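You operate a simulated robot arm through the tools that you are given. There is no shell and no other tool.

You run a simulated robot arm. Do the job below in one go: nothing can be reset, and whatever is moved stays where it is left.

## Task
Run the bath at its card's heat and time, then switch it off.
Fine: wait for the green lamp; the lid stays on.

The check looks at the end state, three seconds after you hand in, the way a careful person would. Anything else that was tipped, shoved, dropped, spilled or broken makes it a failure. A push-on lid holds only when it is set on centred and level and pressed home; a screw cap is set on level and turned clockwise until tight.

## Robot
A 6-joint arm with a two-finger parallel gripper, fixed in place. Base frame: the origin is at the foot of the arm, x ahead of it, y to its left, z up. Readings come in m, rad, newtons and seconds.
With the tool pointing down near the work surface it reaches from about 0.36 to 0.76 m from the base axis. Its first joint turns from -1.152 to 1.152 rad. Payload 2.45 kg.
The TCP is the grasp point between the finger pads, 0.024 m short of the fingertips. In the tool frame z runs along the fingers and y along their closing line. The gripper opens to 0.068 m. The fingers are 0.017 m wide and 0.01 m thick; the gripper's body (0.04 by 0.07 m) begins 0.041 m behind the TCP.
Orientation is that of the tool frame in the base frame, as a unit quaternion [w, x, y, z]. With the fingers straight down and closing along the base's y, the tool's x points along the base's -x, its y along +y and its z along -z.

## Interface
- The arm moves only by the tool step_arm. Its argument "rows" is a list of rows, each an object (a shift or turn left out is 0, a gripper value left out holds the last) with "offset": the shift along the tool's x, y, z in m, a list of three; "rotation": the turn, a rotation vector about the tool's x, y, z in rad, a list of three; "gripper": the opening, from 0 (shut) to 1 (fully open). In form: [{"offset": [dx, dy, dz], "rotation": [wx, wy, wz], "gripper": gripper}, ...]. A call has 1 to 20 rows; each row is the pose to reach, as a shift and turn from the pose commanded when the call began, along the tool's axes at that moment. Each row takes 0.2 s and may step no farther than 0.05 m and 0.15 rad from the row before; otherwise, or with a gripper value out of range, the whole call is refused. Where a pose cannot be reached the arm comes as near as it can. A force on the tool above 90 N (or 10 N above the force at the start of the call, whichever is more), or a blocked arm, ends the call early, and 0.2 s more pass. The fingers move at their own pace (about 0.108 m/s each) and stop on an object; they squeeze with about 35 N. The grip force told is the motor's: it shows also when the fingers shut on nothing. Time passes only in rows, and 0.2 s behind the last, so rows that repeat a pose let the fingers close. The reply holds the time, the measured pose of the TCP, the force on the tool along the base axes, the opening and the grip force, in the units named above and with some noise, with the torque about the TCP (base axes, N m) and any sound that the robot's microphone picked up.
- Cameras (640 x 400 px; columns grow to the right, rows downward): "scene" is fixed at [0.1702, 0.4092, 1.4777]; the picture's right is [-0.75, -0.66, 0.00], its down [-0.29, 0.33, -0.90] and it looks along [0.59, -0.68, -0.43] (base axes); focal length 352 px, centre (320, 200). "wrist" rides on the gripper at [0.084, 0.011, -0.075] in the tool frame; the picture's right is [-0.13, 0.99, 0.00], its down [-0.60, -0.08, -0.79] and it looks along [-0.79, -0.10, 0.61] (tool axes); focal length 251 px, centre (320, 200). There is no depth. A picture from a camera that has moved, and an enlarged one, comes with that camera's place and axes in the base frame and with its lens.
- snapshot(camera): a new picture of that camera. The clock stands still meanwhile.
- zoom(camera, box): a new picture of the part [left, top, right, bottom] of that camera's present view, enlarged. The clock stands still meanwhile.
- finish_job(): hands the job in; it is judged then, once.

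Places have to be worked out from the pictures, the camera data and where the tool is seen. Open the gripper and draw the arm clear of the work before you hand the job in, unless the task says otherwise.

The tools are called after "Request:" by a JSON object that holds its "op" and its "data". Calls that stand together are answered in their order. step_arm: Moves the arm, as the interface text tells. Its arguments: {"type":"object","properties":{"rows":{"type":"array","items":{"type":"object","properties":{"offset":{"type":"array","items":{"type":"number"}},"rotation":{"type":"array","items":{"type":"number"}},"gripper":{"type":"number"}}}}},"required":["rows"]} The other tools are called the same way: snapshot (camera) takes a picture; zoom (camera, box) takes an enlarged picture of a part of a camera's view; finish_job () hands the job in.

At the start:

```text
clock: 0.0
position: [0.4774, -0.0358, 1.2808]
orientation: [0.0, 0.0, 1.0, 0.0]
contact_force: [0.1, -0.4, -0.7]
moment: [0.0, 0.0, -0.01]
gripper_width: 0.0682
grip_force: 0.1
```

scene: 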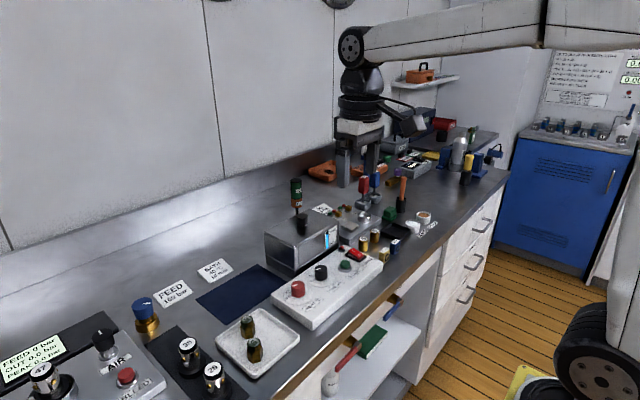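
wrist: 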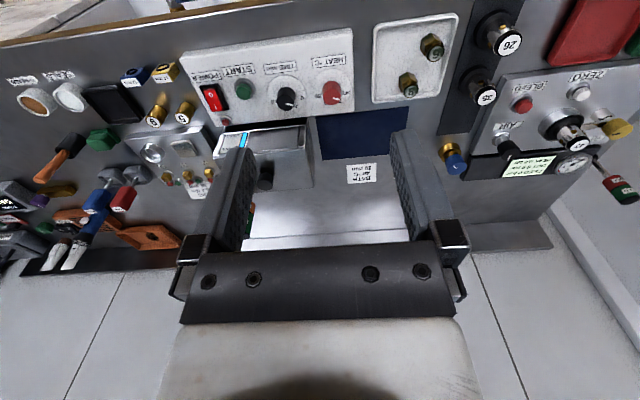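

I'll start by looking closely at the bath panel, the cards and the lamps before moving.

Request:
{"op": "zoom", "data": {"camera": "scene", "box": [250, 220, 400, 330]}}

Request:
{"op": "zoom", "data": {"camera": "scene", "box": [130, 240, 260, 320]}}

Request:
{"op": "zoom", "data": {"camera": "wrist", "box": [170, 30, 370, 155]}}

Request:
{"op": "zoom", "data": {"camera": "wrist", "box": [200, 110, 400, 235]}}

Request:
{"op": "zoom", "data": {"camera": "scene", "box": [250, 160, 370, 280]}}

```text
3.64 times, centred on (325, 275) of scene
camera zoom: at [0.1702, 0.4092, 1.4777], right [-0.75, -0.66, 0.0], down [-0.29, 0.33, -0.9], along [0.59, -0.68, -0.43], focal length 1281 px, centre (302, -73)
```

zoom: 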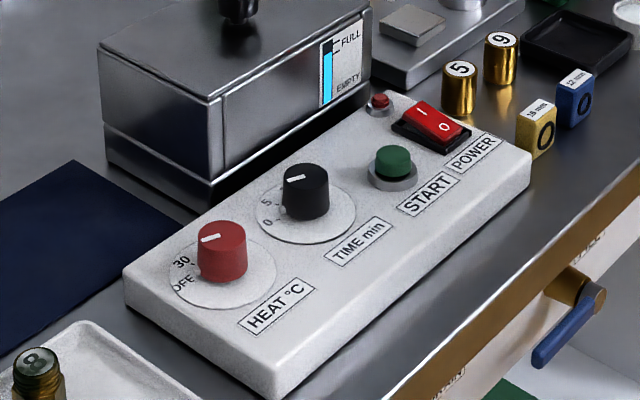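

```text
4.92 times, centred on (195, 280) of scene
camera zoom: at [0.1702, 0.4092, 1.4777], right [-0.75, -0.66, 0.0], down [-0.29, 0.33, -0.9], along [0.59, -0.68, -0.43], focal length 1734 px, centre (935, -194)
```

zoom: 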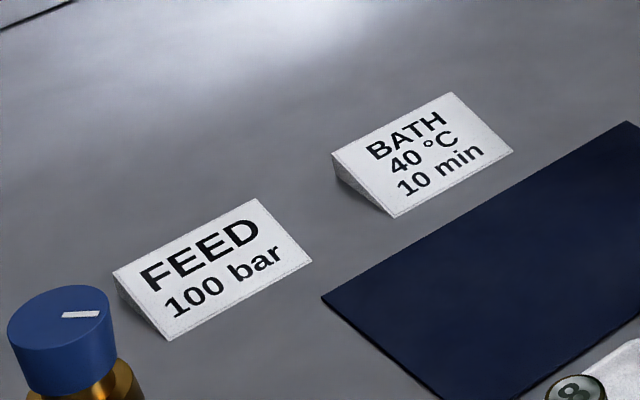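

```text
3.20 times, centred on (270, 92) of wrist
camera zoom: at [0.3931, -0.0244, 1.3553], right [0.13, 0.99, 0.0], down [0.6, -0.08, 0.79], along [0.79, -0.1, -0.61], focal length 805 px, centre (480, 544)
```

zoom: 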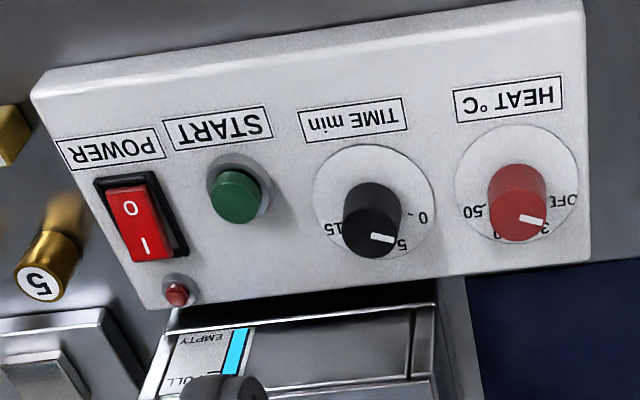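

```text
3.20 times, centred on (300, 172) of wrist
camera zoom: at [0.3931, -0.0244, 1.3553], right [0.13, 0.99, 0.0], down [0.6, -0.08, 0.79], along [0.79, -0.1, -0.61], focal length 805 px, centre (384, 288)
```

zoom: 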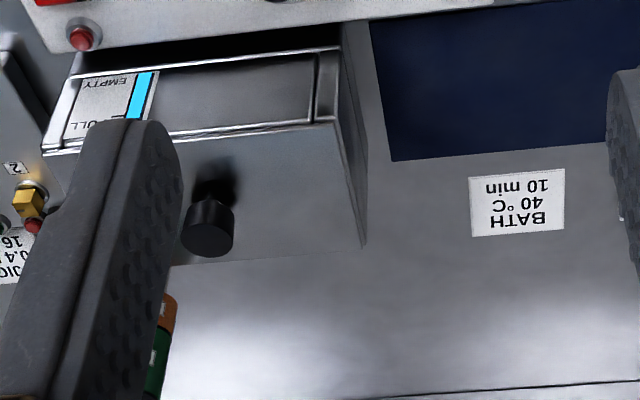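

```text
3.33 times, centred on (310, 220) of scene
camera zoom: at [0.1702, 0.4092, 1.4777], right [-0.75, -0.66, 0.0], down [-0.29, 0.33, -0.9], along [0.59, -0.68, -0.43], focal length 1174 px, centre (353, 133)
```

zoom: 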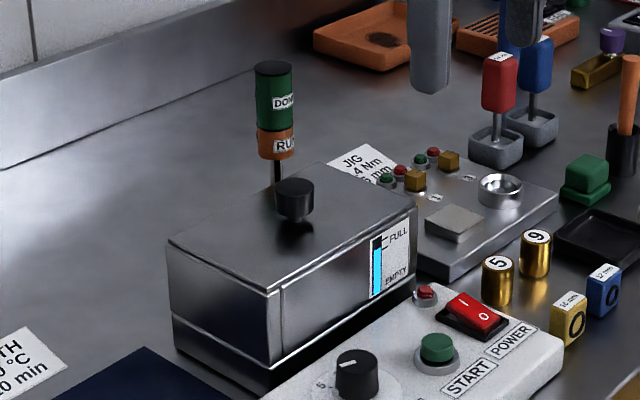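

The panel lies around x≈0.61, y from 0 to -0.25, with its top near z≈0.94–0.97; the bath stands behind it, and the card says 40 °C, 10 min. I'll move in above the panel for a closer look.

Request:
{"op": "step_arm", "data": {"rows": [{"offset": [-0.015, -0.01, 0.03]}, {"offset": [-0.035, -0.02, 0.06]}, {"offset": [-0.06, -0.035, 0.09]}, {"offset": [-0.08, -0.05, 0.12]}, {"offset": [-0.1, -0.06, 0.15]}, {"offset": [-0.115, -0.068, 0.17]}, {"offset": [-0.117, -0.07, 0.18]}, {"offset": [-0.117, -0.07, 0.18]}]}}

Request:
{"op": "snapshot", "data": {"camera": "wrist"}}

Request:
{"op": "snapshot", "data": {"camera": "scene"}}

```text
clock: 1.8
position: [0.5954, -0.1055, 1.1007]
orientation: [0.0, 0.0, 1.0, 0.001]
contact_force: [-0.5, 0.4, -0.1]
moment: [0.0, -0.02, 0.0]
gripper_width: 0.0681
grip_force: 0.0
```

```text
taken
camera wrist: at [0.5104, -0.0944, 1.1756], right [0.13, 0.99, 0.0], down [0.6, -0.08, 0.79], along [0.79, -0.1, -0.61], focal length 251 px, centre (320, 200)
```

wrist: 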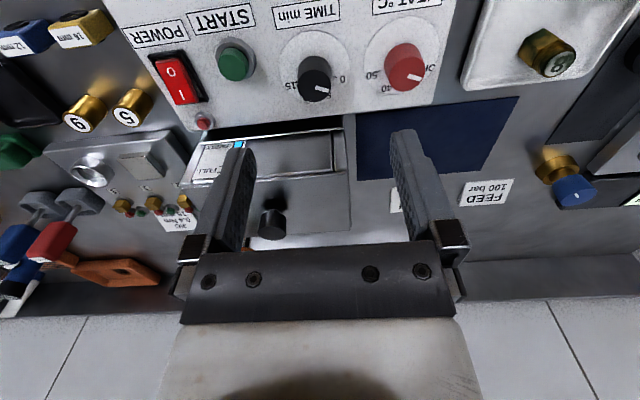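

```text
taken
```

scene: 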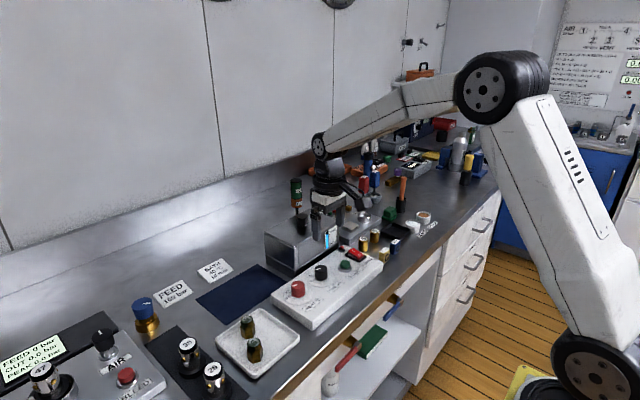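

Request:
{"op": "zoom", "data": {"camera": "wrist", "box": [260, 0, 460, 125]}}

Request:
{"op": "zoom", "data": {"camera": "wrist", "box": [120, 0, 320, 125]}}

Request:
{"op": "zoom", "data": {"camera": "wrist", "box": [360, 20, 450, 110]}}

Request:
{"op": "zoom", "data": {"camera": "scene", "box": [270, 240, 390, 330]}}

```text
3.20 times, centred on (360, 62) of wrist
camera zoom: at [0.5104, -0.0944, 1.1756], right [0.13, 0.99, 0.0], down [0.6, -0.08, 0.79], along [0.79, -0.1, -0.61], focal length 805 px, centre (192, 640)
```

zoom: 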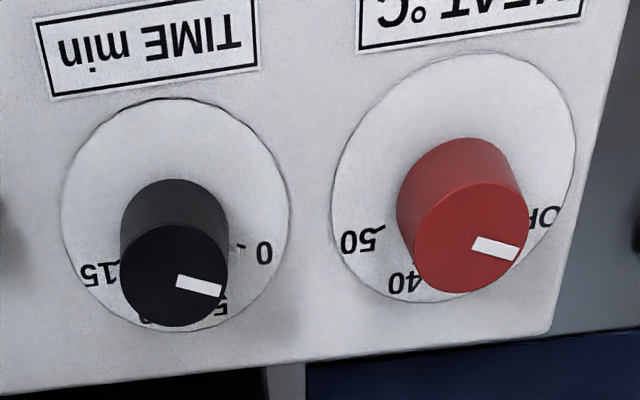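

```text
3.20 times, centred on (220, 62) of wrist
camera zoom: at [0.5104, -0.0944, 1.1756], right [0.13, 0.99, 0.0], down [0.6, -0.08, 0.79], along [0.79, -0.1, -0.61], focal length 805 px, centre (640, 640)
```

zoom: 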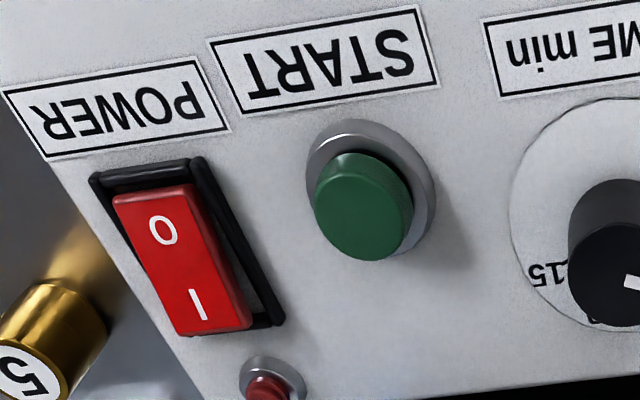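

```text
4.44 times, centred on (405, 65) of wrist
camera zoom: at [0.5104, -0.0944, 1.1756], right [0.13, 0.99, 0.0], down [0.6, -0.08, 0.79], along [0.79, -0.1, -0.61], focal length 1118 px, centre (-58, 800)
```

zoom: 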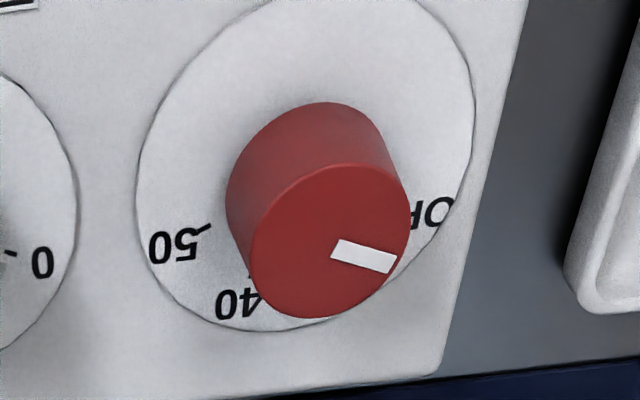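

```text
4.44 times, centred on (330, 285) of scene
camera zoom: at [0.1702, 0.4092, 1.4777], right [-0.75, -0.66, 0.0], down [-0.29, 0.33, -0.9], along [0.59, -0.68, -0.43], focal length 1566 px, centre (276, -178)
```

zoom: 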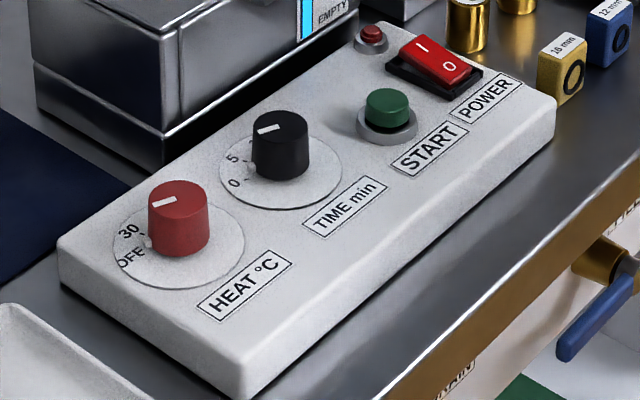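

Heat points at OFF and time at 0 (both about 60° left of 12 o'clock), and the 40 and 10 marks sit about 20° right, so each knob needs +80° clockwise. The power rocker is at about (0.610, -0.240) with "I" on its far end. I'll close the gripper and hover above the I end.

Request:
{"op": "step_arm", "data": {"rows": [{"offset": [-0.005, -0.03, 0.01], "gripper": 0}, {"offset": [-0.012, -0.07, 0.02], "gripper": 0}, {"offset": [-0.02, -0.11, 0.04], "gripper": 0}, {"offset": [-0.0266, -0.1337, 0.06], "gripper": 0}, {"offset": [-0.0266, -0.1337, 0.08], "gripper": 0}, {"offset": [-0.0266, -0.1337, 0.08], "gripper": 0}]}}

Request:
{"op": "snapshot", "data": {"camera": "wrist"}}

Request:
{"op": "zoom", "data": {"camera": "scene", "box": [280, 190, 400, 280]}}

```text
clock: 3.2
position: [0.621, -0.2402, 1.0202]
orientation: [0.0, 0.0, 1.0, 0.0]
contact_force: [-0.3, -0.6, 0.2]
moment: [-0.04, 0.03, 0.0]
gripper_width: 0.0001
grip_force: 23.7
```

```text
taken
camera wrist: at [0.5364, -0.2282, 1.0948], right [0.13, 0.99, 0.0], down [0.6, -0.08, 0.79], along [0.79, -0.1, -0.61], focal length 251 px, centre (320, 200)
```

wrist: 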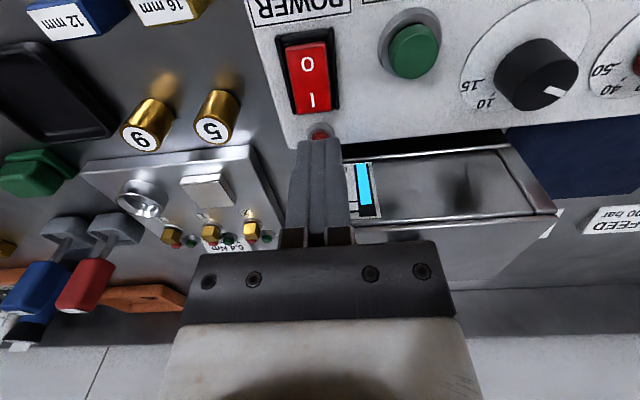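

```text
4.44 times, centred on (340, 235) of scene
camera zoom: at [0.1702, 0.4092, 1.4777], right [-0.75, -0.66, 0.0], down [-0.29, 0.33, -0.9], along [0.59, -0.68, -0.43], focal length 1566 px, centre (231, 44)
```

zoom: 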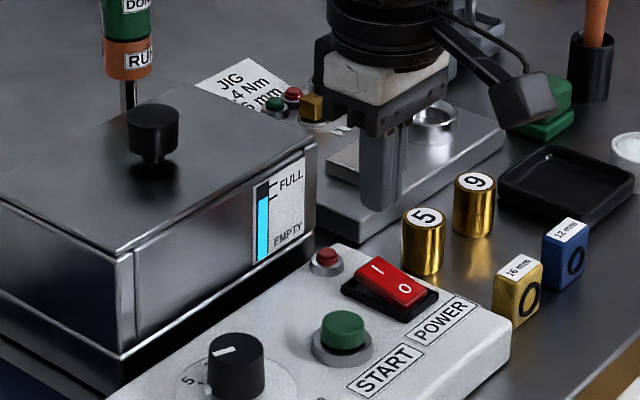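

The closed fingertips hover over the rocker's far end; the rocker centre line appears to be y≈-0.243. I'll shift slightly and come down gently on "I".

Request:
{"op": "step_arm", "data": {"rows": [{"offset": [0.001, -0.003, 0.015]}, {"offset": [0.001, -0.003, 0.03]}, {"offset": [0.001, -0.003, 0.036]}, {"offset": [0.001, -0.003, 0.039]}, {"offset": [0.001, -0.003, 0.042]}]}}

Request:
{"op": "zoom", "data": {"camera": "scene", "box": [300, 220, 390, 280]}}

Request:
{"op": "zoom", "data": {"camera": "wrist", "box": [220, 30, 420, 180]}}

```text
clock: 4.4
position: [0.6209, -0.2431, 0.9773]
orientation: [0.0, 0.001, 1.0, 0.0]
contact_force: [0.7, -0.3, -0.4]
moment: [-0.03, 0.02, 0.01]
gripper_width: 0.0
grip_force: 23.8
```

```text
6.67 times, centred on (345, 250) of scene
camera zoom: at [0.1702, 0.4092, 1.4777], right [-0.75, -0.66, 0.0], down [-0.29, 0.33, -0.9], along [0.59, -0.68, -0.43], focal length 2348 px, centre (153, -133)
```

zoom: 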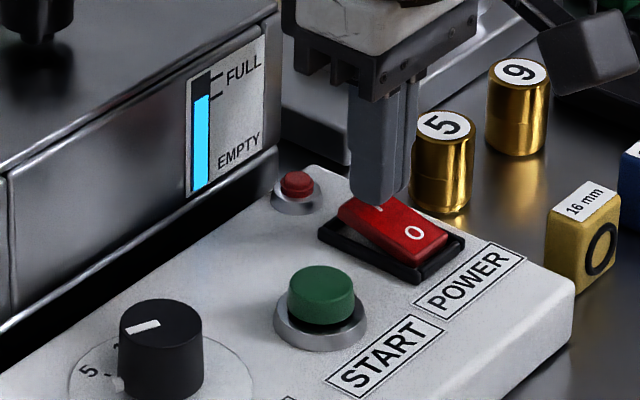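

```text
2.67 times, centred on (320, 105) of wrist
camera zoom: at [0.5355, -0.231, 1.0533], right [0.13, 0.99, 0.0], down [0.6, -0.08, 0.79], along [0.79, -0.1, -0.61], focal length 670 px, centre (320, 453)
```

zoom: 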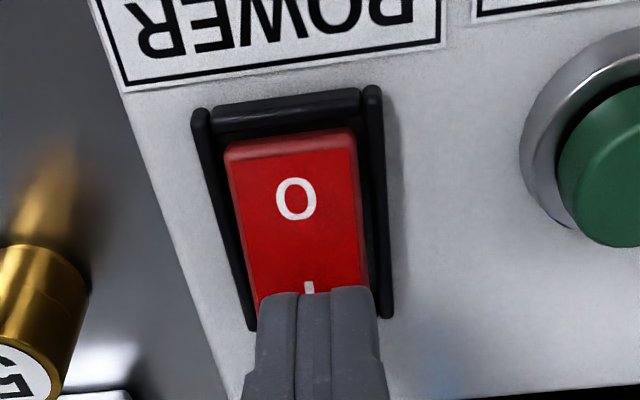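

The tip is just over the "I" end of the rocker, with no contact yet. I'll lower in 2 mm steps.

Request:
{"op": "step_arm", "data": {"rows": [{"offset": [0, -0.001, 0.002]}, {"offset": [0, -0.001, 0.004]}, {"offset": [0, -0.001, 0.006]}, {"offset": [0, -0.001, 0.008]}]}}

Request:
{"op": "zoom", "data": {"camera": "scene", "box": [300, 220, 390, 280]}}

```text
clock: 5.4
position: [0.6198, -0.2434, 0.9696]
orientation: [0.0, 0.0, 1.0, 0.0]
contact_force: [0.4, 0.9, 1.2]
moment: [0.0, -0.03, 0.0]
gripper_width: 0.0001
grip_force: 23.8
```

```text
6.67 times, centred on (345, 250) of scene
camera zoom: at [0.1702, 0.4092, 1.4777], right [-0.75, -0.66, 0.0], down [-0.29, 0.33, -0.9], along [0.59, -0.68, -0.43], focal length 2348 px, centre (153, -133)
```

zoom: 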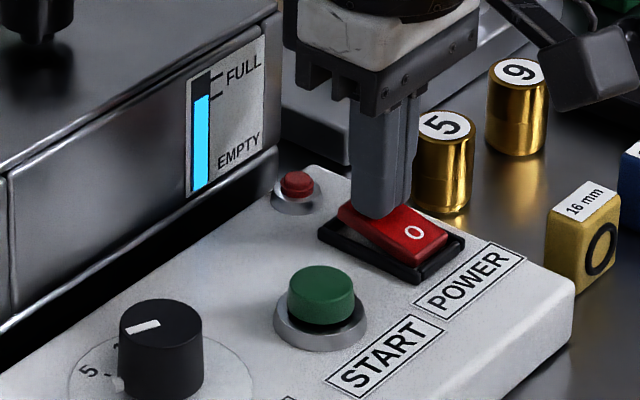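

There is barely any force yet (about 1 N), so the tip is right at the rocker. I'll continue in 1.5 mm steps.

Request:
{"op": "step_arm", "data": {"rows": [{"offset": [0, 0, 0.0015]}, {"offset": [0, 0, 0.003]}, {"offset": [0, 0, 0.0045]}]}}

Request:
{"op": "zoom", "data": {"camera": "scene", "box": [300, 220, 390, 280]}}

```text
clock: 6.2
position: [0.6207, -0.2449, 0.9667]
orientation: [0.001, -0.001, 1.0, -0.001]
contact_force: [-8.1, 3.6, 18.9]
moment: [0.09, 0.34, -0.01]
gripper_width: 0.0002
grip_force: 23.8
```

```text
6.67 times, centred on (345, 250) of scene
camera zoom: at [0.1696, 0.4095, 1.4777], right [-0.75, -0.66, 0.0], down [-0.28, 0.33, -0.9], along [0.59, -0.68, -0.43], focal length 2348 px, centre (153, -133)
```

zoom: 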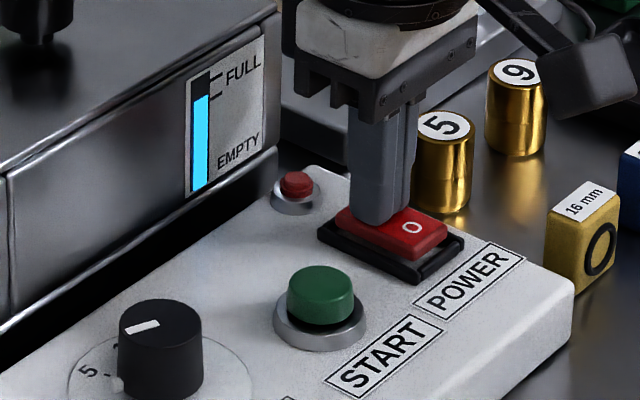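

The rocker is tilting (about 19 N); I'll press a little further to complete the flip, then lift.

Request:
{"op": "step_arm", "data": {"rows": [{"offset": [0, 0, 0.001]}, {"offset": [0, 0, 0.002]}, {"offset": [0, 0, 0.003]}]}}

Request:
{"op": "zoom", "data": {"camera": "scene", "box": [300, 220, 390, 280]}}

```text
clock: 7.0
position: [0.6208, -0.2442, 0.9667]
orientation: [0.002, 0.0, 1.0, 0.0]
contact_force: [-19.1, 8.1, 49.7]
moment: [0.25, 0.85, -0.05]
gripper_width: 0.0001
grip_force: 23.8
```

```text
6.67 times, centred on (345, 250) of scene
camera zoom: at [0.1686, 0.4099, 1.4777], right [-0.75, -0.66, 0.0], down [-0.28, 0.33, -0.9], along [0.59, -0.68, -0.43], focal length 2348 px, centre (153, -133)
```

zoom: 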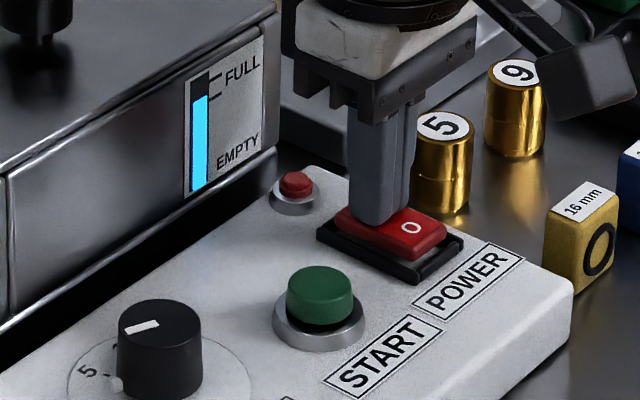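

The tip has stopped going down at 50 N, so either the switch bottomed or the tip sits on the frame. I'll lift and look.

Request:
{"op": "step_arm", "data": {"rows": [{"offset": [0, 0, -0.003]}, {"offset": [0, 0, -0.02]}, {"offset": [0, 0, -0.05]}, {"offset": [0, 0, -0.055]}]}}

Request:
{"op": "zoom", "data": {"camera": "scene", "box": [300, 220, 390, 280]}}

Request:
{"op": "zoom", "data": {"camera": "wrist", "box": [220, 10, 420, 160]}}

Request:
{"op": "snapshot", "data": {"camera": "scene"}}

```text
clock: 8.0
position: [0.6211, -0.2433, 1.0152]
orientation: [0.001, 0.0, 1.0, 0.0]
contact_force: [-0.1, 0.0, 0.1]
moment: [0.0, 0.03, -0.01]
gripper_width: 0.0
grip_force: 23.2
```

```text
6.67 times, centred on (345, 250) of scene
camera zoom: at [0.1702, 0.4092, 1.4777], right [-0.75, -0.66, 0.0], down [-0.29, 0.33, -0.9], along [0.59, -0.68, -0.43], focal length 2348 px, centre (153, -133)
```

zoom: 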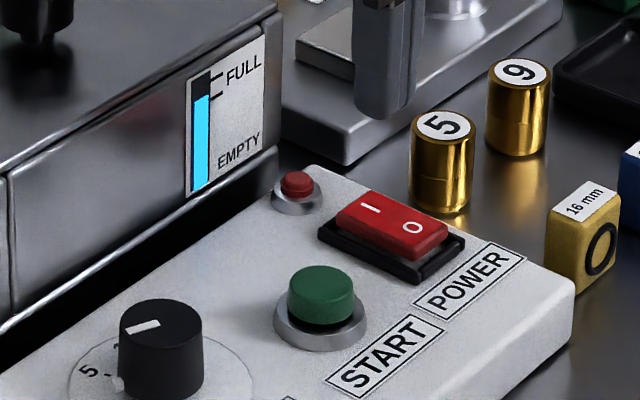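

```text
2.67 times, centred on (320, 85) of wrist
camera zoom: at [0.536, -0.2322, 1.0922], right [0.13, 0.99, 0.0], down [0.6, -0.08, 0.79], along [0.79, -0.1, -0.61], focal length 670 px, centre (320, 507)
```

zoom: 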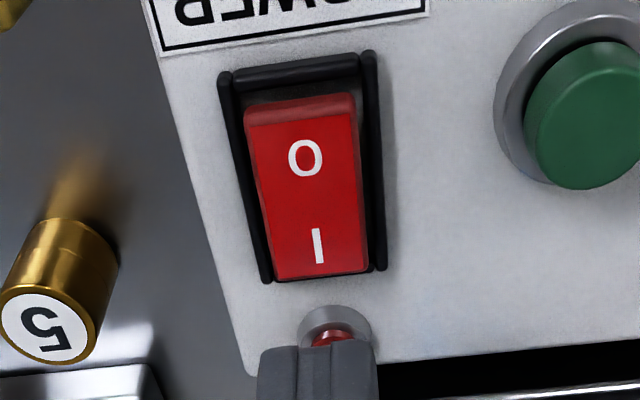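

```text
taken
```

scene: 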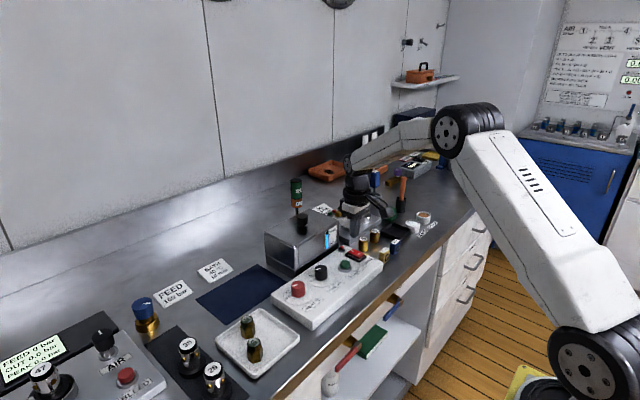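

The rocker is now latched tilted toward "I", so power is on. Next I'll move over the heat knob with the fingers part-open for a look from above.

Request:
{"op": "step_arm", "data": {"rows": [{"offset": [0, 0.03, -0.03], "gripper": 0.8}, {"offset": [0, 0.075, -0.035], "gripper": 0.8}, {"offset": [0, 0.12, -0.035], "gripper": 0.8}, {"offset": [0.001, 0.165, -0.035], "gripper": 0.8}, {"offset": [0.001, 0.2, -0.035], "gripper": 0.8}, {"offset": [0.001, 0.207, -0.035], "gripper": 0.8}, {"offset": [0.001, 0.207, -0.035], "gripper": 0.8}]}}

Request:
{"op": "snapshot", "data": {"camera": "wrist"}}

Request:
{"op": "zoom", "data": {"camera": "scene", "box": [250, 220, 370, 310]}}

```text
clock: 9.6
position: [0.619, -0.036, 1.051]
orientation: [0.0, 0.0, 1.0, 0.0]
contact_force: [0.4, 0.6, -0.1]
moment: [-0.02, 0.01, 0.04]
gripper_width: 0.0542
grip_force: 0.1
```

```text
taken
camera wrist: at [0.5345, -0.0242, 1.1273], right [0.13, 0.99, 0.0], down [0.6, -0.08, 0.79], along [0.79, -0.1, -0.61], focal length 251 px, centre (320, 200)
```

wrist: 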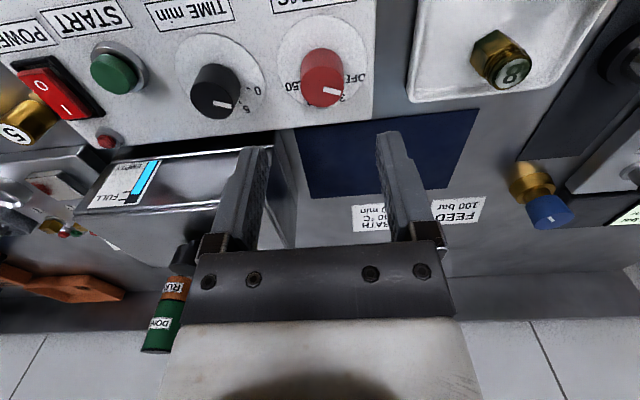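

```text
4.44 times, centred on (310, 265) of scene
camera zoom: at [0.1702, 0.4092, 1.4777], right [-0.75, -0.66, 0.0], down [-0.29, 0.33, -0.9], along [0.59, -0.68, -0.43], focal length 1566 px, centre (364, -89)
```

zoom: 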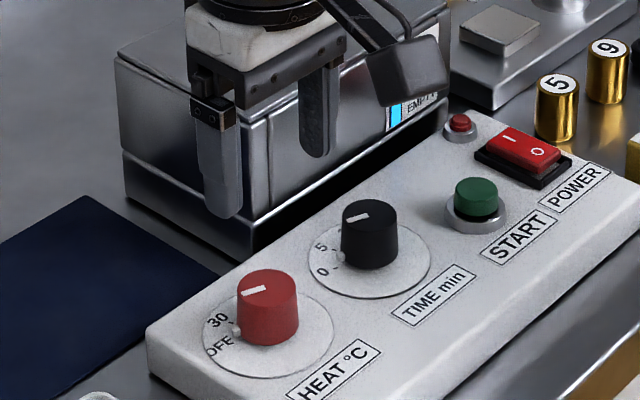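

Request:
{"op": "zoom", "data": {"camera": "wrist", "box": [270, 20, 390, 140]}}

```text
3.33 times, centred on (330, 80) of wrist
camera zoom: at [0.5345, -0.0242, 1.1273], right [0.13, 0.99, 0.0], down [0.6, -0.08, 0.79], along [0.79, -0.1, -0.61], focal length 838 px, centre (287, 600)
```

zoom: 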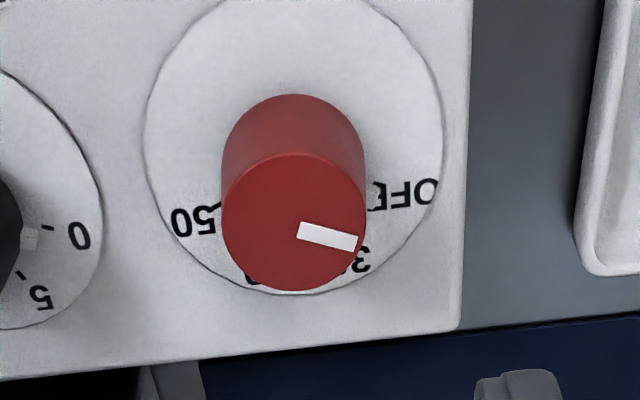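

Knob centre works out at about (0.619, -0.034). I want a closer look at the small grey nub beside each knob before choosing the finger direction.

Request:
{"op": "zoom", "data": {"camera": "scene", "box": [285, 270, 315, 300]}}

Request:
{"op": "zoom", "data": {"camera": "scene", "box": [305, 255, 335, 285]}}

Request:
{"op": "zoom", "data": {"camera": "wrist", "box": [180, 50, 280, 130]}}

```text
13.33 times, centred on (300, 285) of scene
camera zoom: at [0.1702, 0.4092, 1.4777], right [-0.75, -0.66, 0.0], down [-0.29, 0.33, -0.9], along [0.59, -0.68, -0.43], focal length 4697 px, centre (587, -933)
```

zoom: 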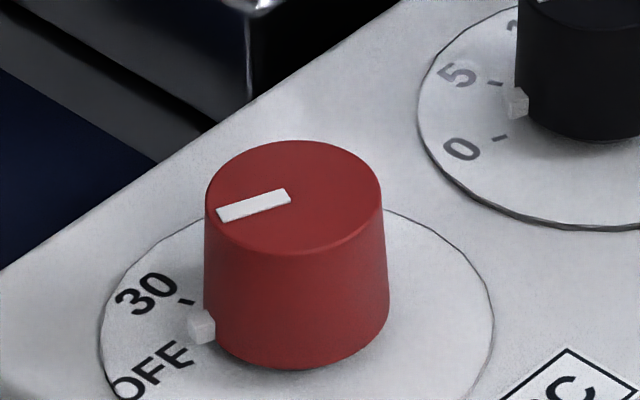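

```text
13.33 times, centred on (320, 270) of scene
camera zoom: at [0.1702, 0.4092, 1.4777], right [-0.75, -0.66, 0.0], down [-0.29, 0.33, -0.9], along [0.59, -0.68, -0.43], focal length 4697 px, centre (320, -733)
```

zoom: 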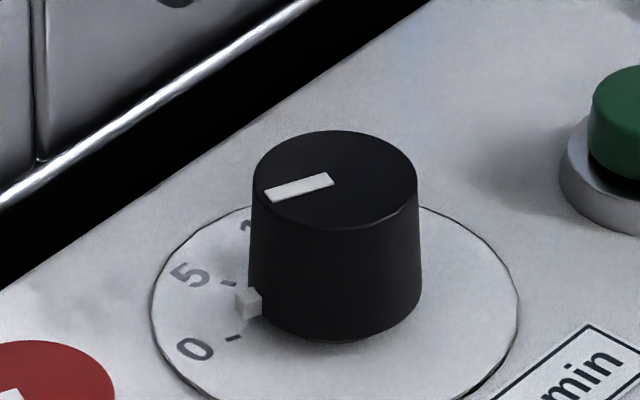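

```text
5.00 times, centred on (230, 90) of wrist
camera zoom: at [0.5345, -0.0242, 1.1273], right [0.13, 0.99, 0.0], down [0.6, -0.08, 0.79], along [0.79, -0.1, -0.61], focal length 1257 px, centre (770, 750)
```

zoom: 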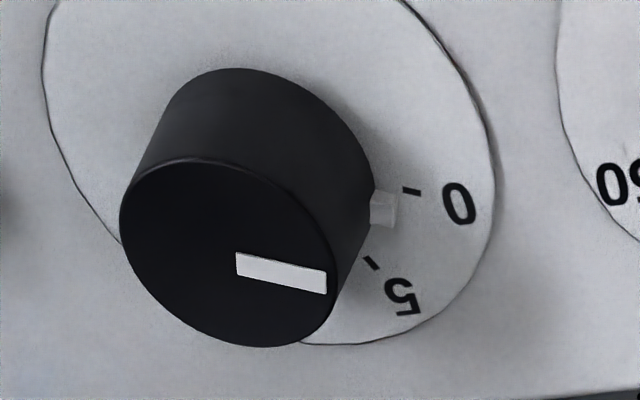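

The grey nub is a low pointer tab on the knob skirt, so I'll grip above it. I'll pre-turn the gripper 40° counter-clockwise, then lower partway round the heat knob and check.

Request:
{"op": "step_arm", "data": {"rows": [{"offset": [0, 0.001, 0.0], "rotation": [0, 0, -0.14]}, {"offset": [0, 0.002, 0.0], "rotation": [0, 0, -0.28]}, {"offset": [0, 0.002, 0.005], "rotation": [0, 0, -0.42]}, {"offset": [0, 0.002, 0.01], "rotation": [0, 0, -0.56]}, {"offset": [0, 0.002, 0.02], "rotation": [0, 0, -0.7]}, {"offset": [0, 0.002, 0.035], "rotation": [0, 0, -0.7]}, {"offset": [0, 0.002, 0.045], "rotation": [0, 0, -0.7]}, {"offset": [0, 0.002, 0.045], "rotation": [0, 0, -0.7]}]}}

Request:
{"op": "snapshot", "data": {"camera": "wrist"}}

Request:
{"op": "zoom", "data": {"camera": "scene", "box": [250, 220, 370, 310]}}

```text
clock: 11.4
position: [0.6197, -0.0353, 1.0067]
orientation: [0.001, -0.343, 0.939, 0.0]
contact_force: [0.6, 0.2, -0.4]
moment: [-0.01, 0.01, 0.0]
gripper_width: 0.0542
grip_force: 0.1
```

```text
taken
camera wrist: at [0.5471, -0.0799, 1.0825], right [-0.54, 0.84, 0.0], down [0.51, 0.33, 0.79], along [0.67, 0.43, -0.61], focal length 251 px, centre (320, 200)
```

wrist: 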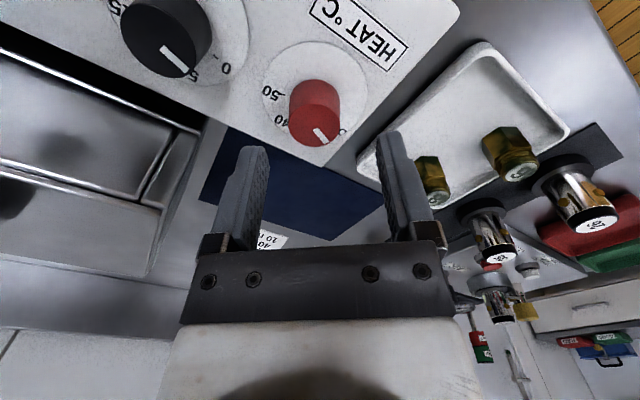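

```text
4.44 times, centred on (310, 265) of scene
camera zoom: at [0.1702, 0.4092, 1.4777], right [-0.75, -0.66, 0.0], down [-0.29, 0.33, -0.9], along [0.59, -0.68, -0.43], focal length 1566 px, centre (364, -89)
```

zoom: 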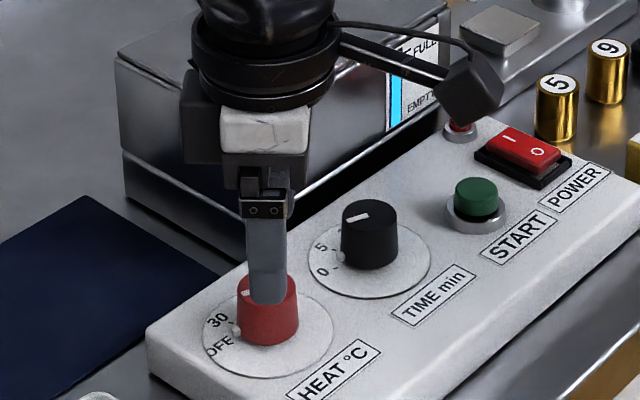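

Request:
{"op": "zoom", "data": {"camera": "wrist", "box": [250, 50, 390, 170]}}

```text
3.33 times, centred on (320, 110) of wrist
camera zoom: at [0.5471, -0.0799, 1.0825], right [-0.54, 0.84, 0.0], down [0.51, 0.33, 0.79], along [0.67, 0.43, -0.61], focal length 838 px, centre (320, 500)
```

zoom: 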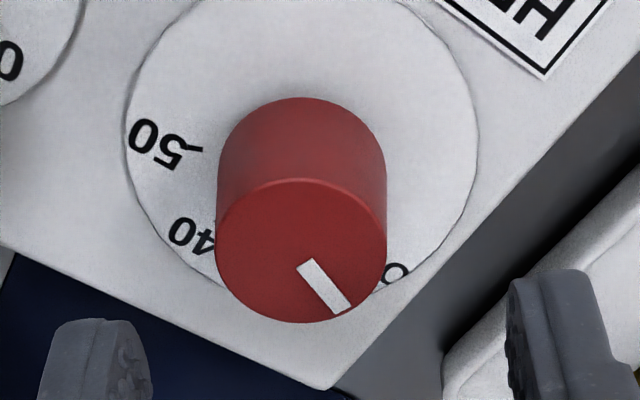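

The knob sits about 3 mm to the −y side of the tool's centre line, so I'll shift that much, lower to grip height (tips just above the pointer tab) and close.

Request:
{"op": "step_arm", "data": {"rows": [{"offset": [0, -0.003, 0.01]}, {"offset": [0, -0.003, 0.022]}, {"offset": [0, -0.003, 0.031]}, {"offset": [0, -0.003, 0.035]}, {"offset": [0, -0.003, 0.035]}]}}

Request:
{"op": "zoom", "data": {"camera": "wrist", "box": [220, 50, 420, 190]}}

Request:
{"op": "zoom", "data": {"camera": "scene", "box": [270, 250, 330, 310]}}

```text
clock: 12.6
position: [0.6219, -0.0374, 0.9712]
orientation: [-0.001, -0.343, 0.939, 0.0]
contact_force: [0.2, 0.5, -0.7]
moment: [0.02, 0.02, -0.01]
gripper_width: 0.0545
grip_force: 0.1
```

```text
2.86 times, centred on (320, 120) of wrist
camera zoom: at [0.5496, -0.082, 1.0474], right [-0.54, 0.84, 0.0], down [0.51, 0.33, 0.79], along [0.67, 0.43, -0.61], focal length 718 px, centre (320, 429)
```

zoom: 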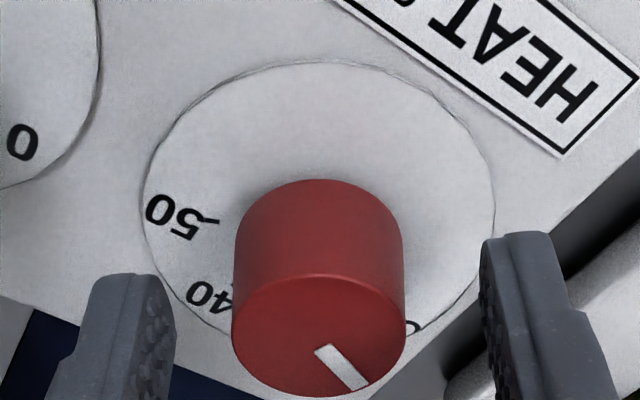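

```text
6.67 times, centred on (300, 280) of scene
camera zoom: at [0.1702, 0.4092, 1.4777], right [-0.75, -0.66, 0.0], down [-0.29, 0.33, -0.9], along [0.59, -0.68, -0.43], focal length 2348 px, centre (453, -333)
```

zoom: 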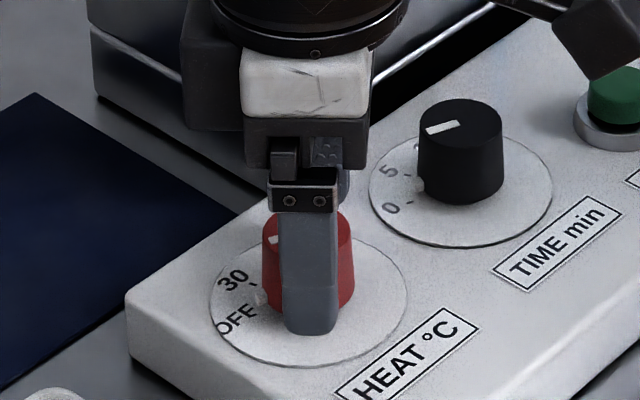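

The fingers straddle the knob almost centred; I'll shift 1 mm more and close on it.

Request:
{"op": "step_arm", "data": {"rows": [{"offset": [0, -0.0012, 0.0]}, {"offset": [0, -0.0012, 0.0], "gripper": 0.3}, {"offset": [0, -0.0012, 0.0], "gripper": 0.3}, {"offset": [0, -0.0012, 0.0], "gripper": 0.3}]}}

Request:
{"op": "zoom", "data": {"camera": "wrist", "box": [220, 50, 420, 190]}}

```text
clock: 13.6
position: [0.6226, -0.0374, 0.9715]
orientation: [-0.001, -0.343, 0.939, 0.0]
contact_force: [-3.5, 4.0, 1.9]
moment: [0.13, 0.09, 0.0]
gripper_width: 0.0306
grip_force: 43.9
```

```text
2.86 times, centred on (320, 120) of wrist
camera zoom: at [0.5502, -0.0826, 1.0478], right [-0.54, 0.84, 0.0], down [0.51, 0.33, 0.79], along [0.67, 0.43, -0.61], focal length 718 px, centre (320, 429)
```

zoom: 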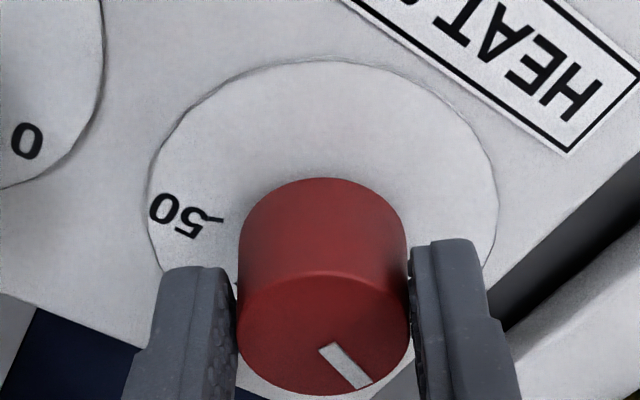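

Gripped at 0.0306 m with only ~5 N side force. I'll turn clockwise in stages, checking forces.

Request:
{"op": "step_arm", "data": {"rows": [{"offset": [0, 0, 0], "rotation": [0, 0, 0.1]}, {"offset": [0, 0, 0], "rotation": [0, 0, 0.2]}, {"offset": [0, 0, 0], "rotation": [0, 0, 0.3]}, {"offset": [0, 0, 0], "rotation": [0, 0, 0.4]}]}}

Request:
{"op": "zoom", "data": {"camera": "wrist", "box": [220, 50, 420, 190]}}

```text
clock: 14.6
position: [0.6215, -0.0363, 0.9708]
orientation: [-0.001, -0.148, 0.989, 0.001]
contact_force: [-11.0, 18.4, 9.8]
moment: [0.49, 0.46, 0.09]
gripper_width: 0.0303
grip_force: 44.4
```

```text
2.86 times, centred on (320, 120) of wrist
camera zoom: at [0.5373, -0.0499, 1.0479], right [-0.17, 0.99, 0.0], down [0.6, 0.1, 0.79], along [0.78, 0.13, -0.61], focal length 718 px, centre (320, 429)
```

zoom: 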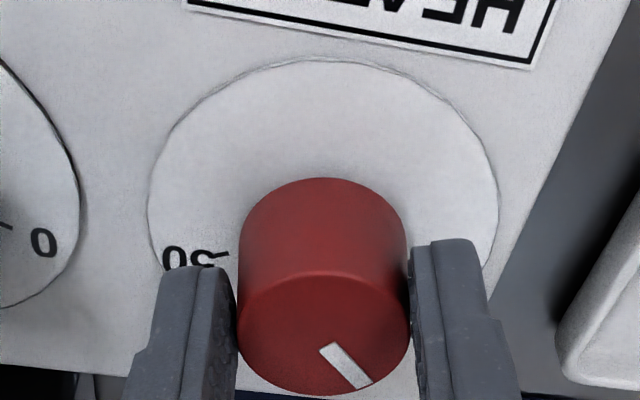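

The knob turns with the gripper; the side force says its axis is ~2 mm toward +y. I'll correct that and continue turning.

Request:
{"op": "step_arm", "data": {"rows": [{"offset": [0.0003, 0.001, -0.0005], "rotation": [0, 0, 0.05]}, {"offset": [0.0004, 0.002, -0.0005], "rotation": [0, 0, 0.15]}, {"offset": [0.0004, 0.002, -0.0005], "rotation": [0, 0, 0.25]}, {"offset": [0.0004, 0.002, -0.0005], "rotation": [0, 0, 0.35]}, {"offset": [0.0004, 0.002, -0.0005], "rotation": [0, 0, 0.45]}]}}

Request:
{"op": "zoom", "data": {"camera": "wrist", "box": [220, 50, 420, 190]}}

```text
clock: 15.8
position: [0.6215, -0.0352, 0.9718]
orientation: [0.0, 0.075, 0.997, -0.001]
contact_force: [-1.3, 24.6, -3.4]
moment: [0.51, -0.21, 0.14]
gripper_width: 0.0302
grip_force: 43.7
```

```text
2.86 times, centred on (320, 120) of wrist
camera zoom: at [0.5391, -0.0105, 1.0477], right [0.28, 0.96, 0.0], down [0.58, -0.17, 0.79], along [0.76, -0.22, -0.61], focal length 718 px, centre (320, 429)
```

zoom: 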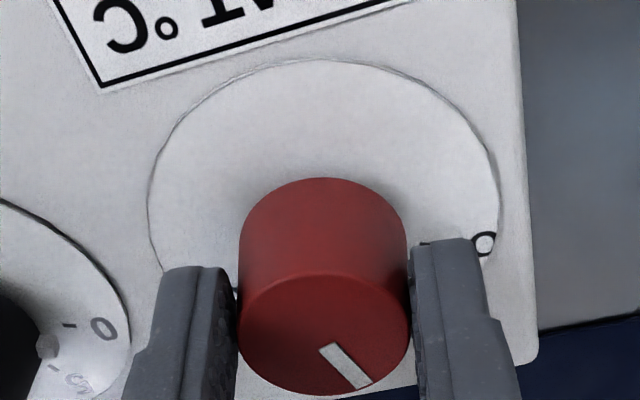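

49° turned so far, with still a +y push of 25 N, so I'll shift about 2.5 mm further and continue to just short of 80°.

Request:
{"op": "step_arm", "data": {"rows": [{"offset": [0.0002, 0.0015, 0], "rotation": [0, 0, 0.08]}, {"offset": [0.0004, 0.0027, 0], "rotation": [0, 0, 0.18]}, {"offset": [0.0004, 0.0027, 0], "rotation": [0, 0, 0.28]}, {"offset": [0.0004, 0.0027, 0], "rotation": [0, 0, 0.38]}, {"offset": [0.0004, 0.0027, 0], "rotation": [0, 0, 0.47]}]}}

Request:
{"op": "zoom", "data": {"camera": "wrist", "box": [220, 50, 420, 190]}}

Request:
{"op": "zoom", "data": {"camera": "scene", "box": [270, 250, 330, 310]}}

```text
clock: 17.0
position: [0.623, -0.0326, 0.973]
orientation: [0.0, 0.306, 0.952, 0.0]
contact_force: [11.7, 13.1, -13.4]
moment: [0.62, 0.16, 0.05]
gripper_width: 0.0306
grip_force: 43.9
```

```text
2.86 times, centred on (320, 120) of wrist
camera zoom: at [0.5591, 0.0256, 1.0477], right [0.68, 0.73, 0.0], down [0.44, -0.42, 0.79], along [0.58, -0.54, -0.61], focal length 718 px, centre (320, 429)
```

zoom: 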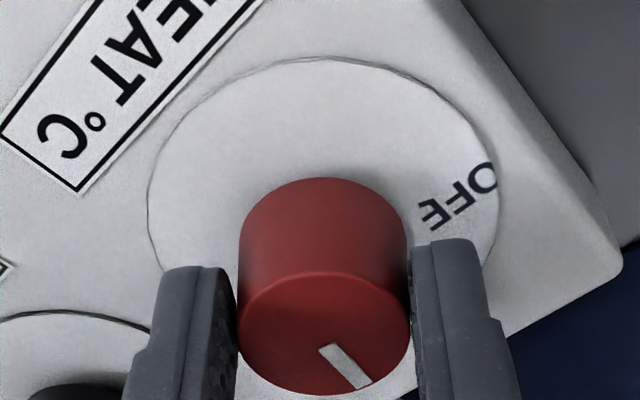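

```text
6.67 times, centred on (300, 280) of scene
camera zoom: at [0.1709, 0.4095, 1.4776], right [-0.75, -0.66, 0.0], down [-0.29, 0.33, -0.9], along [0.59, -0.68, -0.43], focal length 2348 px, centre (453, -333)
```

zoom: 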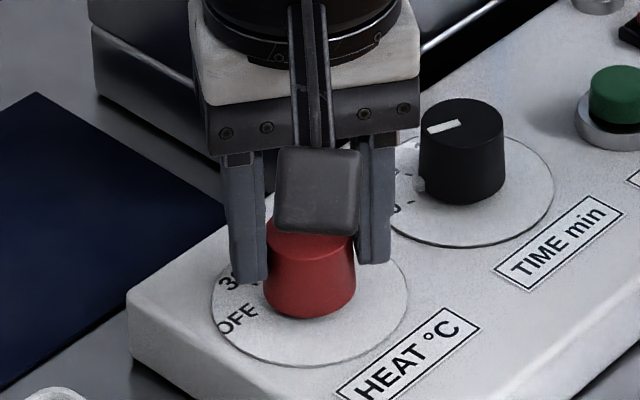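

75.7° turned; I'll do the remaining ~4.3° and relieve the side load.

Request:
{"op": "step_arm", "data": {"rows": [{"offset": [-0.0002, 0.0014, 0.001], "rotation": [0, 0, 0.04]}, {"offset": [-0.0002, 0.0014, 0.001], "rotation": [0, 0, 0.076]}, {"offset": [-0.0002, 0.0014, 0.001], "rotation": [0, 0, 0.076]}]}}

```text
clock: 17.8
position: [0.6216, -0.0326, 0.9709]
orientation: [0.001, 0.341, 0.94, 0.0]
contact_force: [1.7, 5.7, 2.6]
moment: [-0.02, 0.05, -0.03]
gripper_width: 0.0303
grip_force: 43.7
```

Total turn is now 80° and forces are low. I'll open and lift clear, then check the pointer.

Request:
{"op": "step_arm", "data": {"rows": [{"gripper": 0.75}, {"gripper": 0.75}, {"offset": [0, 0, -0.03], "gripper": 0.75}, {"offset": [0, 0, -0.07], "gripper": 0.75}, {"offset": [0, 0, -0.085], "gripper": 0.75}, {"offset": [0, 0, -0.085], "rotation": [0, 0, -0.14], "gripper": 0.75}, {"offset": [0, 0, -0.085], "rotation": [0, 0, -0.28], "gripper": 0.75}, {"offset": [0, 0, -0.085], "rotation": [0, 0, -0.42], "gripper": 0.75}, {"offset": [0, 0, -0.085], "rotation": [0, 0, -0.56], "gripper": 0.75}, {"offset": [0, 0, -0.085], "rotation": [0, 0, -0.696], "gripper": 0.75}, {"offset": [0, 0, -0.085], "rotation": [0, 0, -0.696], "gripper": 0.75}]}}

Request:
{"op": "snapshot", "data": {"camera": "wrist"}}

Request:
{"op": "zoom", "data": {"camera": "wrist", "box": [180, 20, 400, 140]}}

Request:
{"op": "zoom", "data": {"camera": "scene", "box": [270, 250, 330, 310]}}

```text
clock: 20.2
position: [0.6229, -0.0316, 1.0562]
orientation: [0.0, -0.001, 1.0, 0.0]
contact_force: [0.2, 0.0, 0.2]
moment: [0.02, 0.0, -0.01]
gripper_width: 0.0513
grip_force: 0.1
```

```text
taken
camera wrist: at [0.5373, -0.0208, 1.1323], right [0.13, 0.99, 0.0], down [0.6, -0.08, 0.79], along [0.79, -0.1, -0.61], focal length 251 px, centre (320, 200)
```

wrist: 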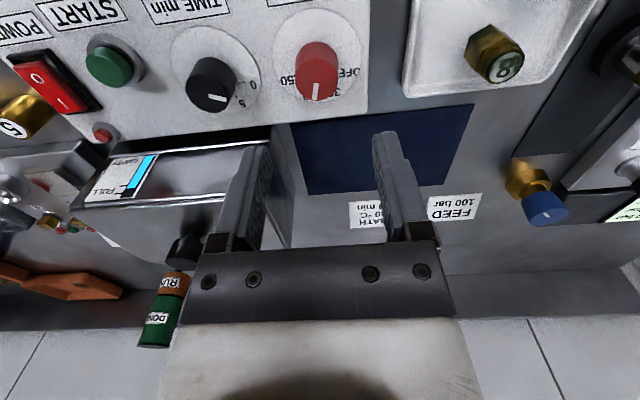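

```text
2.91 times, centred on (290, 80) of wrist
camera zoom: at [0.5373, -0.0208, 1.1323], right [0.13, 0.99, 0.0], down [0.6, -0.08, 0.79], along [0.79, -0.1, -0.61], focal length 731 px, centre (407, 549)
```

zoom: 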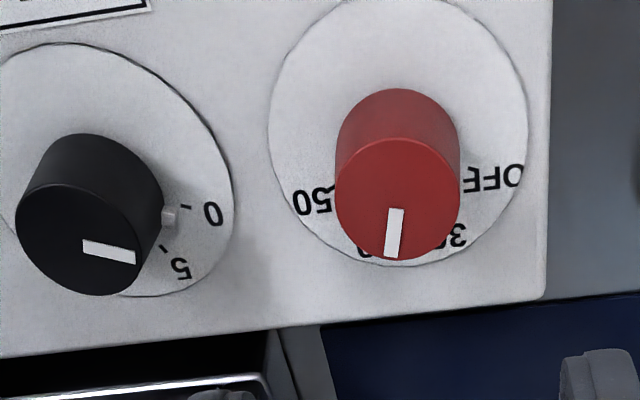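

```text
6.67 times, centred on (300, 280) of scene
camera zoom: at [0.1702, 0.4092, 1.4777], right [-0.75, -0.66, 0.0], down [-0.29, 0.33, -0.9], along [0.59, -0.68, -0.43], focal length 2348 px, centre (453, -333)
```

zoom: 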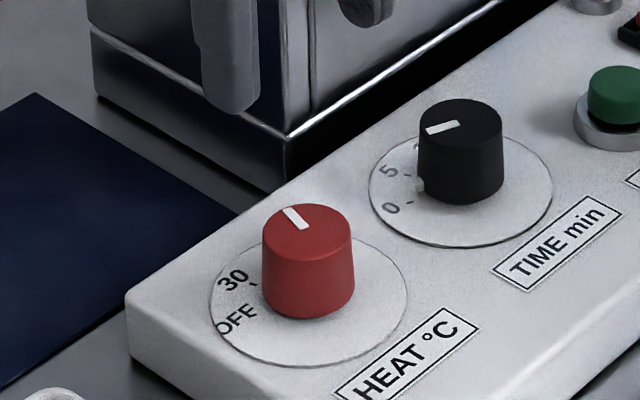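

The heat pointer now reads a little short of 40 (I measure ≈15° vs the ≈20° mark). I'll go over the time knob pre-turned 40° CCW, which also gives a side view of the 40 tick.

Request:
{"op": "step_arm", "data": {"rows": [{"offset": [0.001, -0.03, 0], "rotation": [0, 0, -0.14], "gripper": 0.75}, {"offset": [0.002, -0.06, 0], "rotation": [0, 0, -0.28]}, {"offset": [0.003, -0.079, 0], "rotation": [0, 0, -0.42]}, {"offset": [0.003, -0.079, 0], "rotation": [0, 0, -0.56]}, {"offset": [0.003, -0.079, 0], "rotation": [0, 0, -0.7]}, {"offset": [0.003, -0.079, 0], "rotation": [0, 0, -0.7]}]}}

Request:
{"op": "snapshot", "data": {"camera": "wrist"}}

Request:
{"op": "zoom", "data": {"camera": "wrist", "box": [240, 20, 480, 160]}}

```text
clock: 21.6
position: [0.6192, -0.1114, 1.0566]
orientation: [-0.001, -0.343, 0.939, 0.0]
contact_force: [-1.4, -0.7, 0.1]
moment: [0.01, 0.01, -0.04]
gripper_width: 0.0509
grip_force: 0.0
```

```text
taken
camera wrist: at [0.5472, -0.1565, 1.1321], right [-0.54, 0.84, 0.0], down [0.51, 0.33, 0.79], along [0.67, 0.43, -0.61], focal length 251 px, centre (320, 200)
```

wrist: 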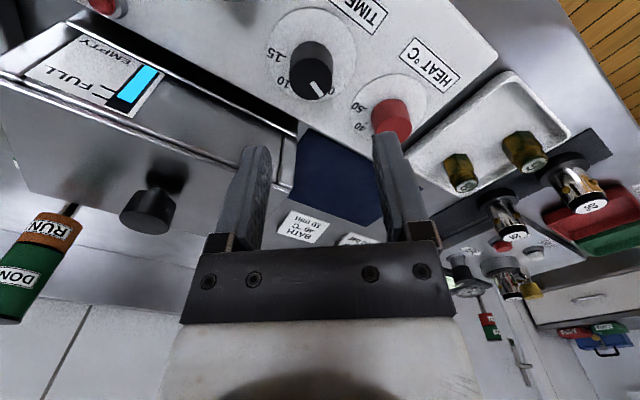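

```text
2.67 times, centred on (360, 90) of wrist
camera zoom: at [0.5472, -0.1565, 1.1321], right [-0.54, 0.84, 0.0], down [0.51, 0.33, 0.79], along [0.67, 0.43, -0.61], focal length 670 px, centre (213, 493)
```

zoom: 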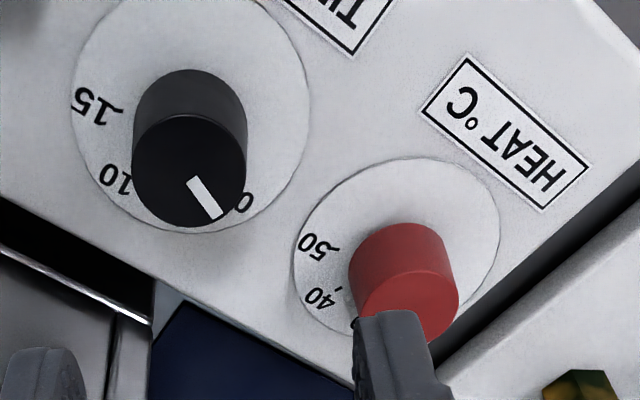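

Combining the views, the knob tops are at z≈0.960, and the time knob is at (0.624, -0.115). I'll shift onto it and lower, stopping partway to check centring.

Request:
{"op": "step_arm", "data": {"rows": [{"offset": [-0.0012, -0.006, 0.02]}, {"offset": [-0.0012, -0.006, 0.045]}, {"offset": [-0.0012, -0.006, 0.065]}, {"offset": [-0.0012, -0.006, 0.075]}, {"offset": [-0.0012, -0.006, 0.08]}, {"offset": [-0.0012, -0.006, 0.08]}]}}

Request:
{"op": "zoom", "data": {"camera": "wrist", "box": [220, 50, 420, 190]}}

Request:
{"op": "zoom", "data": {"camera": "scene", "box": [280, 230, 360, 300]}}

```text
clock: 23.0
position: [0.624, -0.1149, 0.9761]
orientation: [0.0, -0.344, 0.939, -0.001]
contact_force: [0.7, 1.3, 0.4]
moment: [0.0, 0.0, 0.02]
gripper_width: 0.0511
grip_force: 0.1
```

```text
2.86 times, centred on (320, 120) of wrist
camera zoom: at [0.552, -0.1603, 1.0518], right [-0.54, 0.84, 0.0], down [0.51, 0.33, 0.79], along [0.67, 0.43, -0.61], focal length 718 px, centre (320, 429)
```

zoom: 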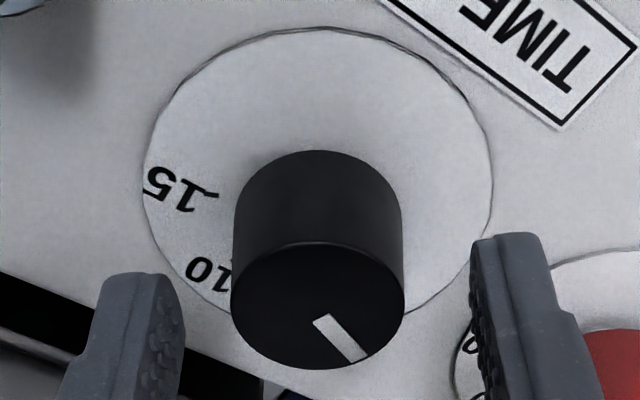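

```text
5.71 times, centred on (320, 265) of scene
camera zoom: at [0.1702, 0.4092, 1.4777], right [-0.75, -0.66, 0.0], down [-0.29, 0.33, -0.9], along [0.59, -0.68, -0.43], focal length 2013 px, centre (320, -171)
```

zoom: 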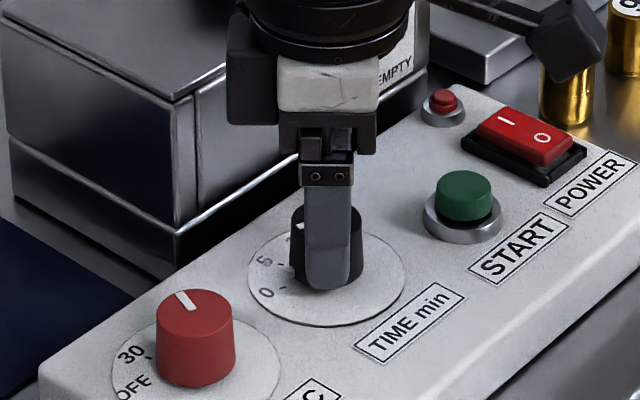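

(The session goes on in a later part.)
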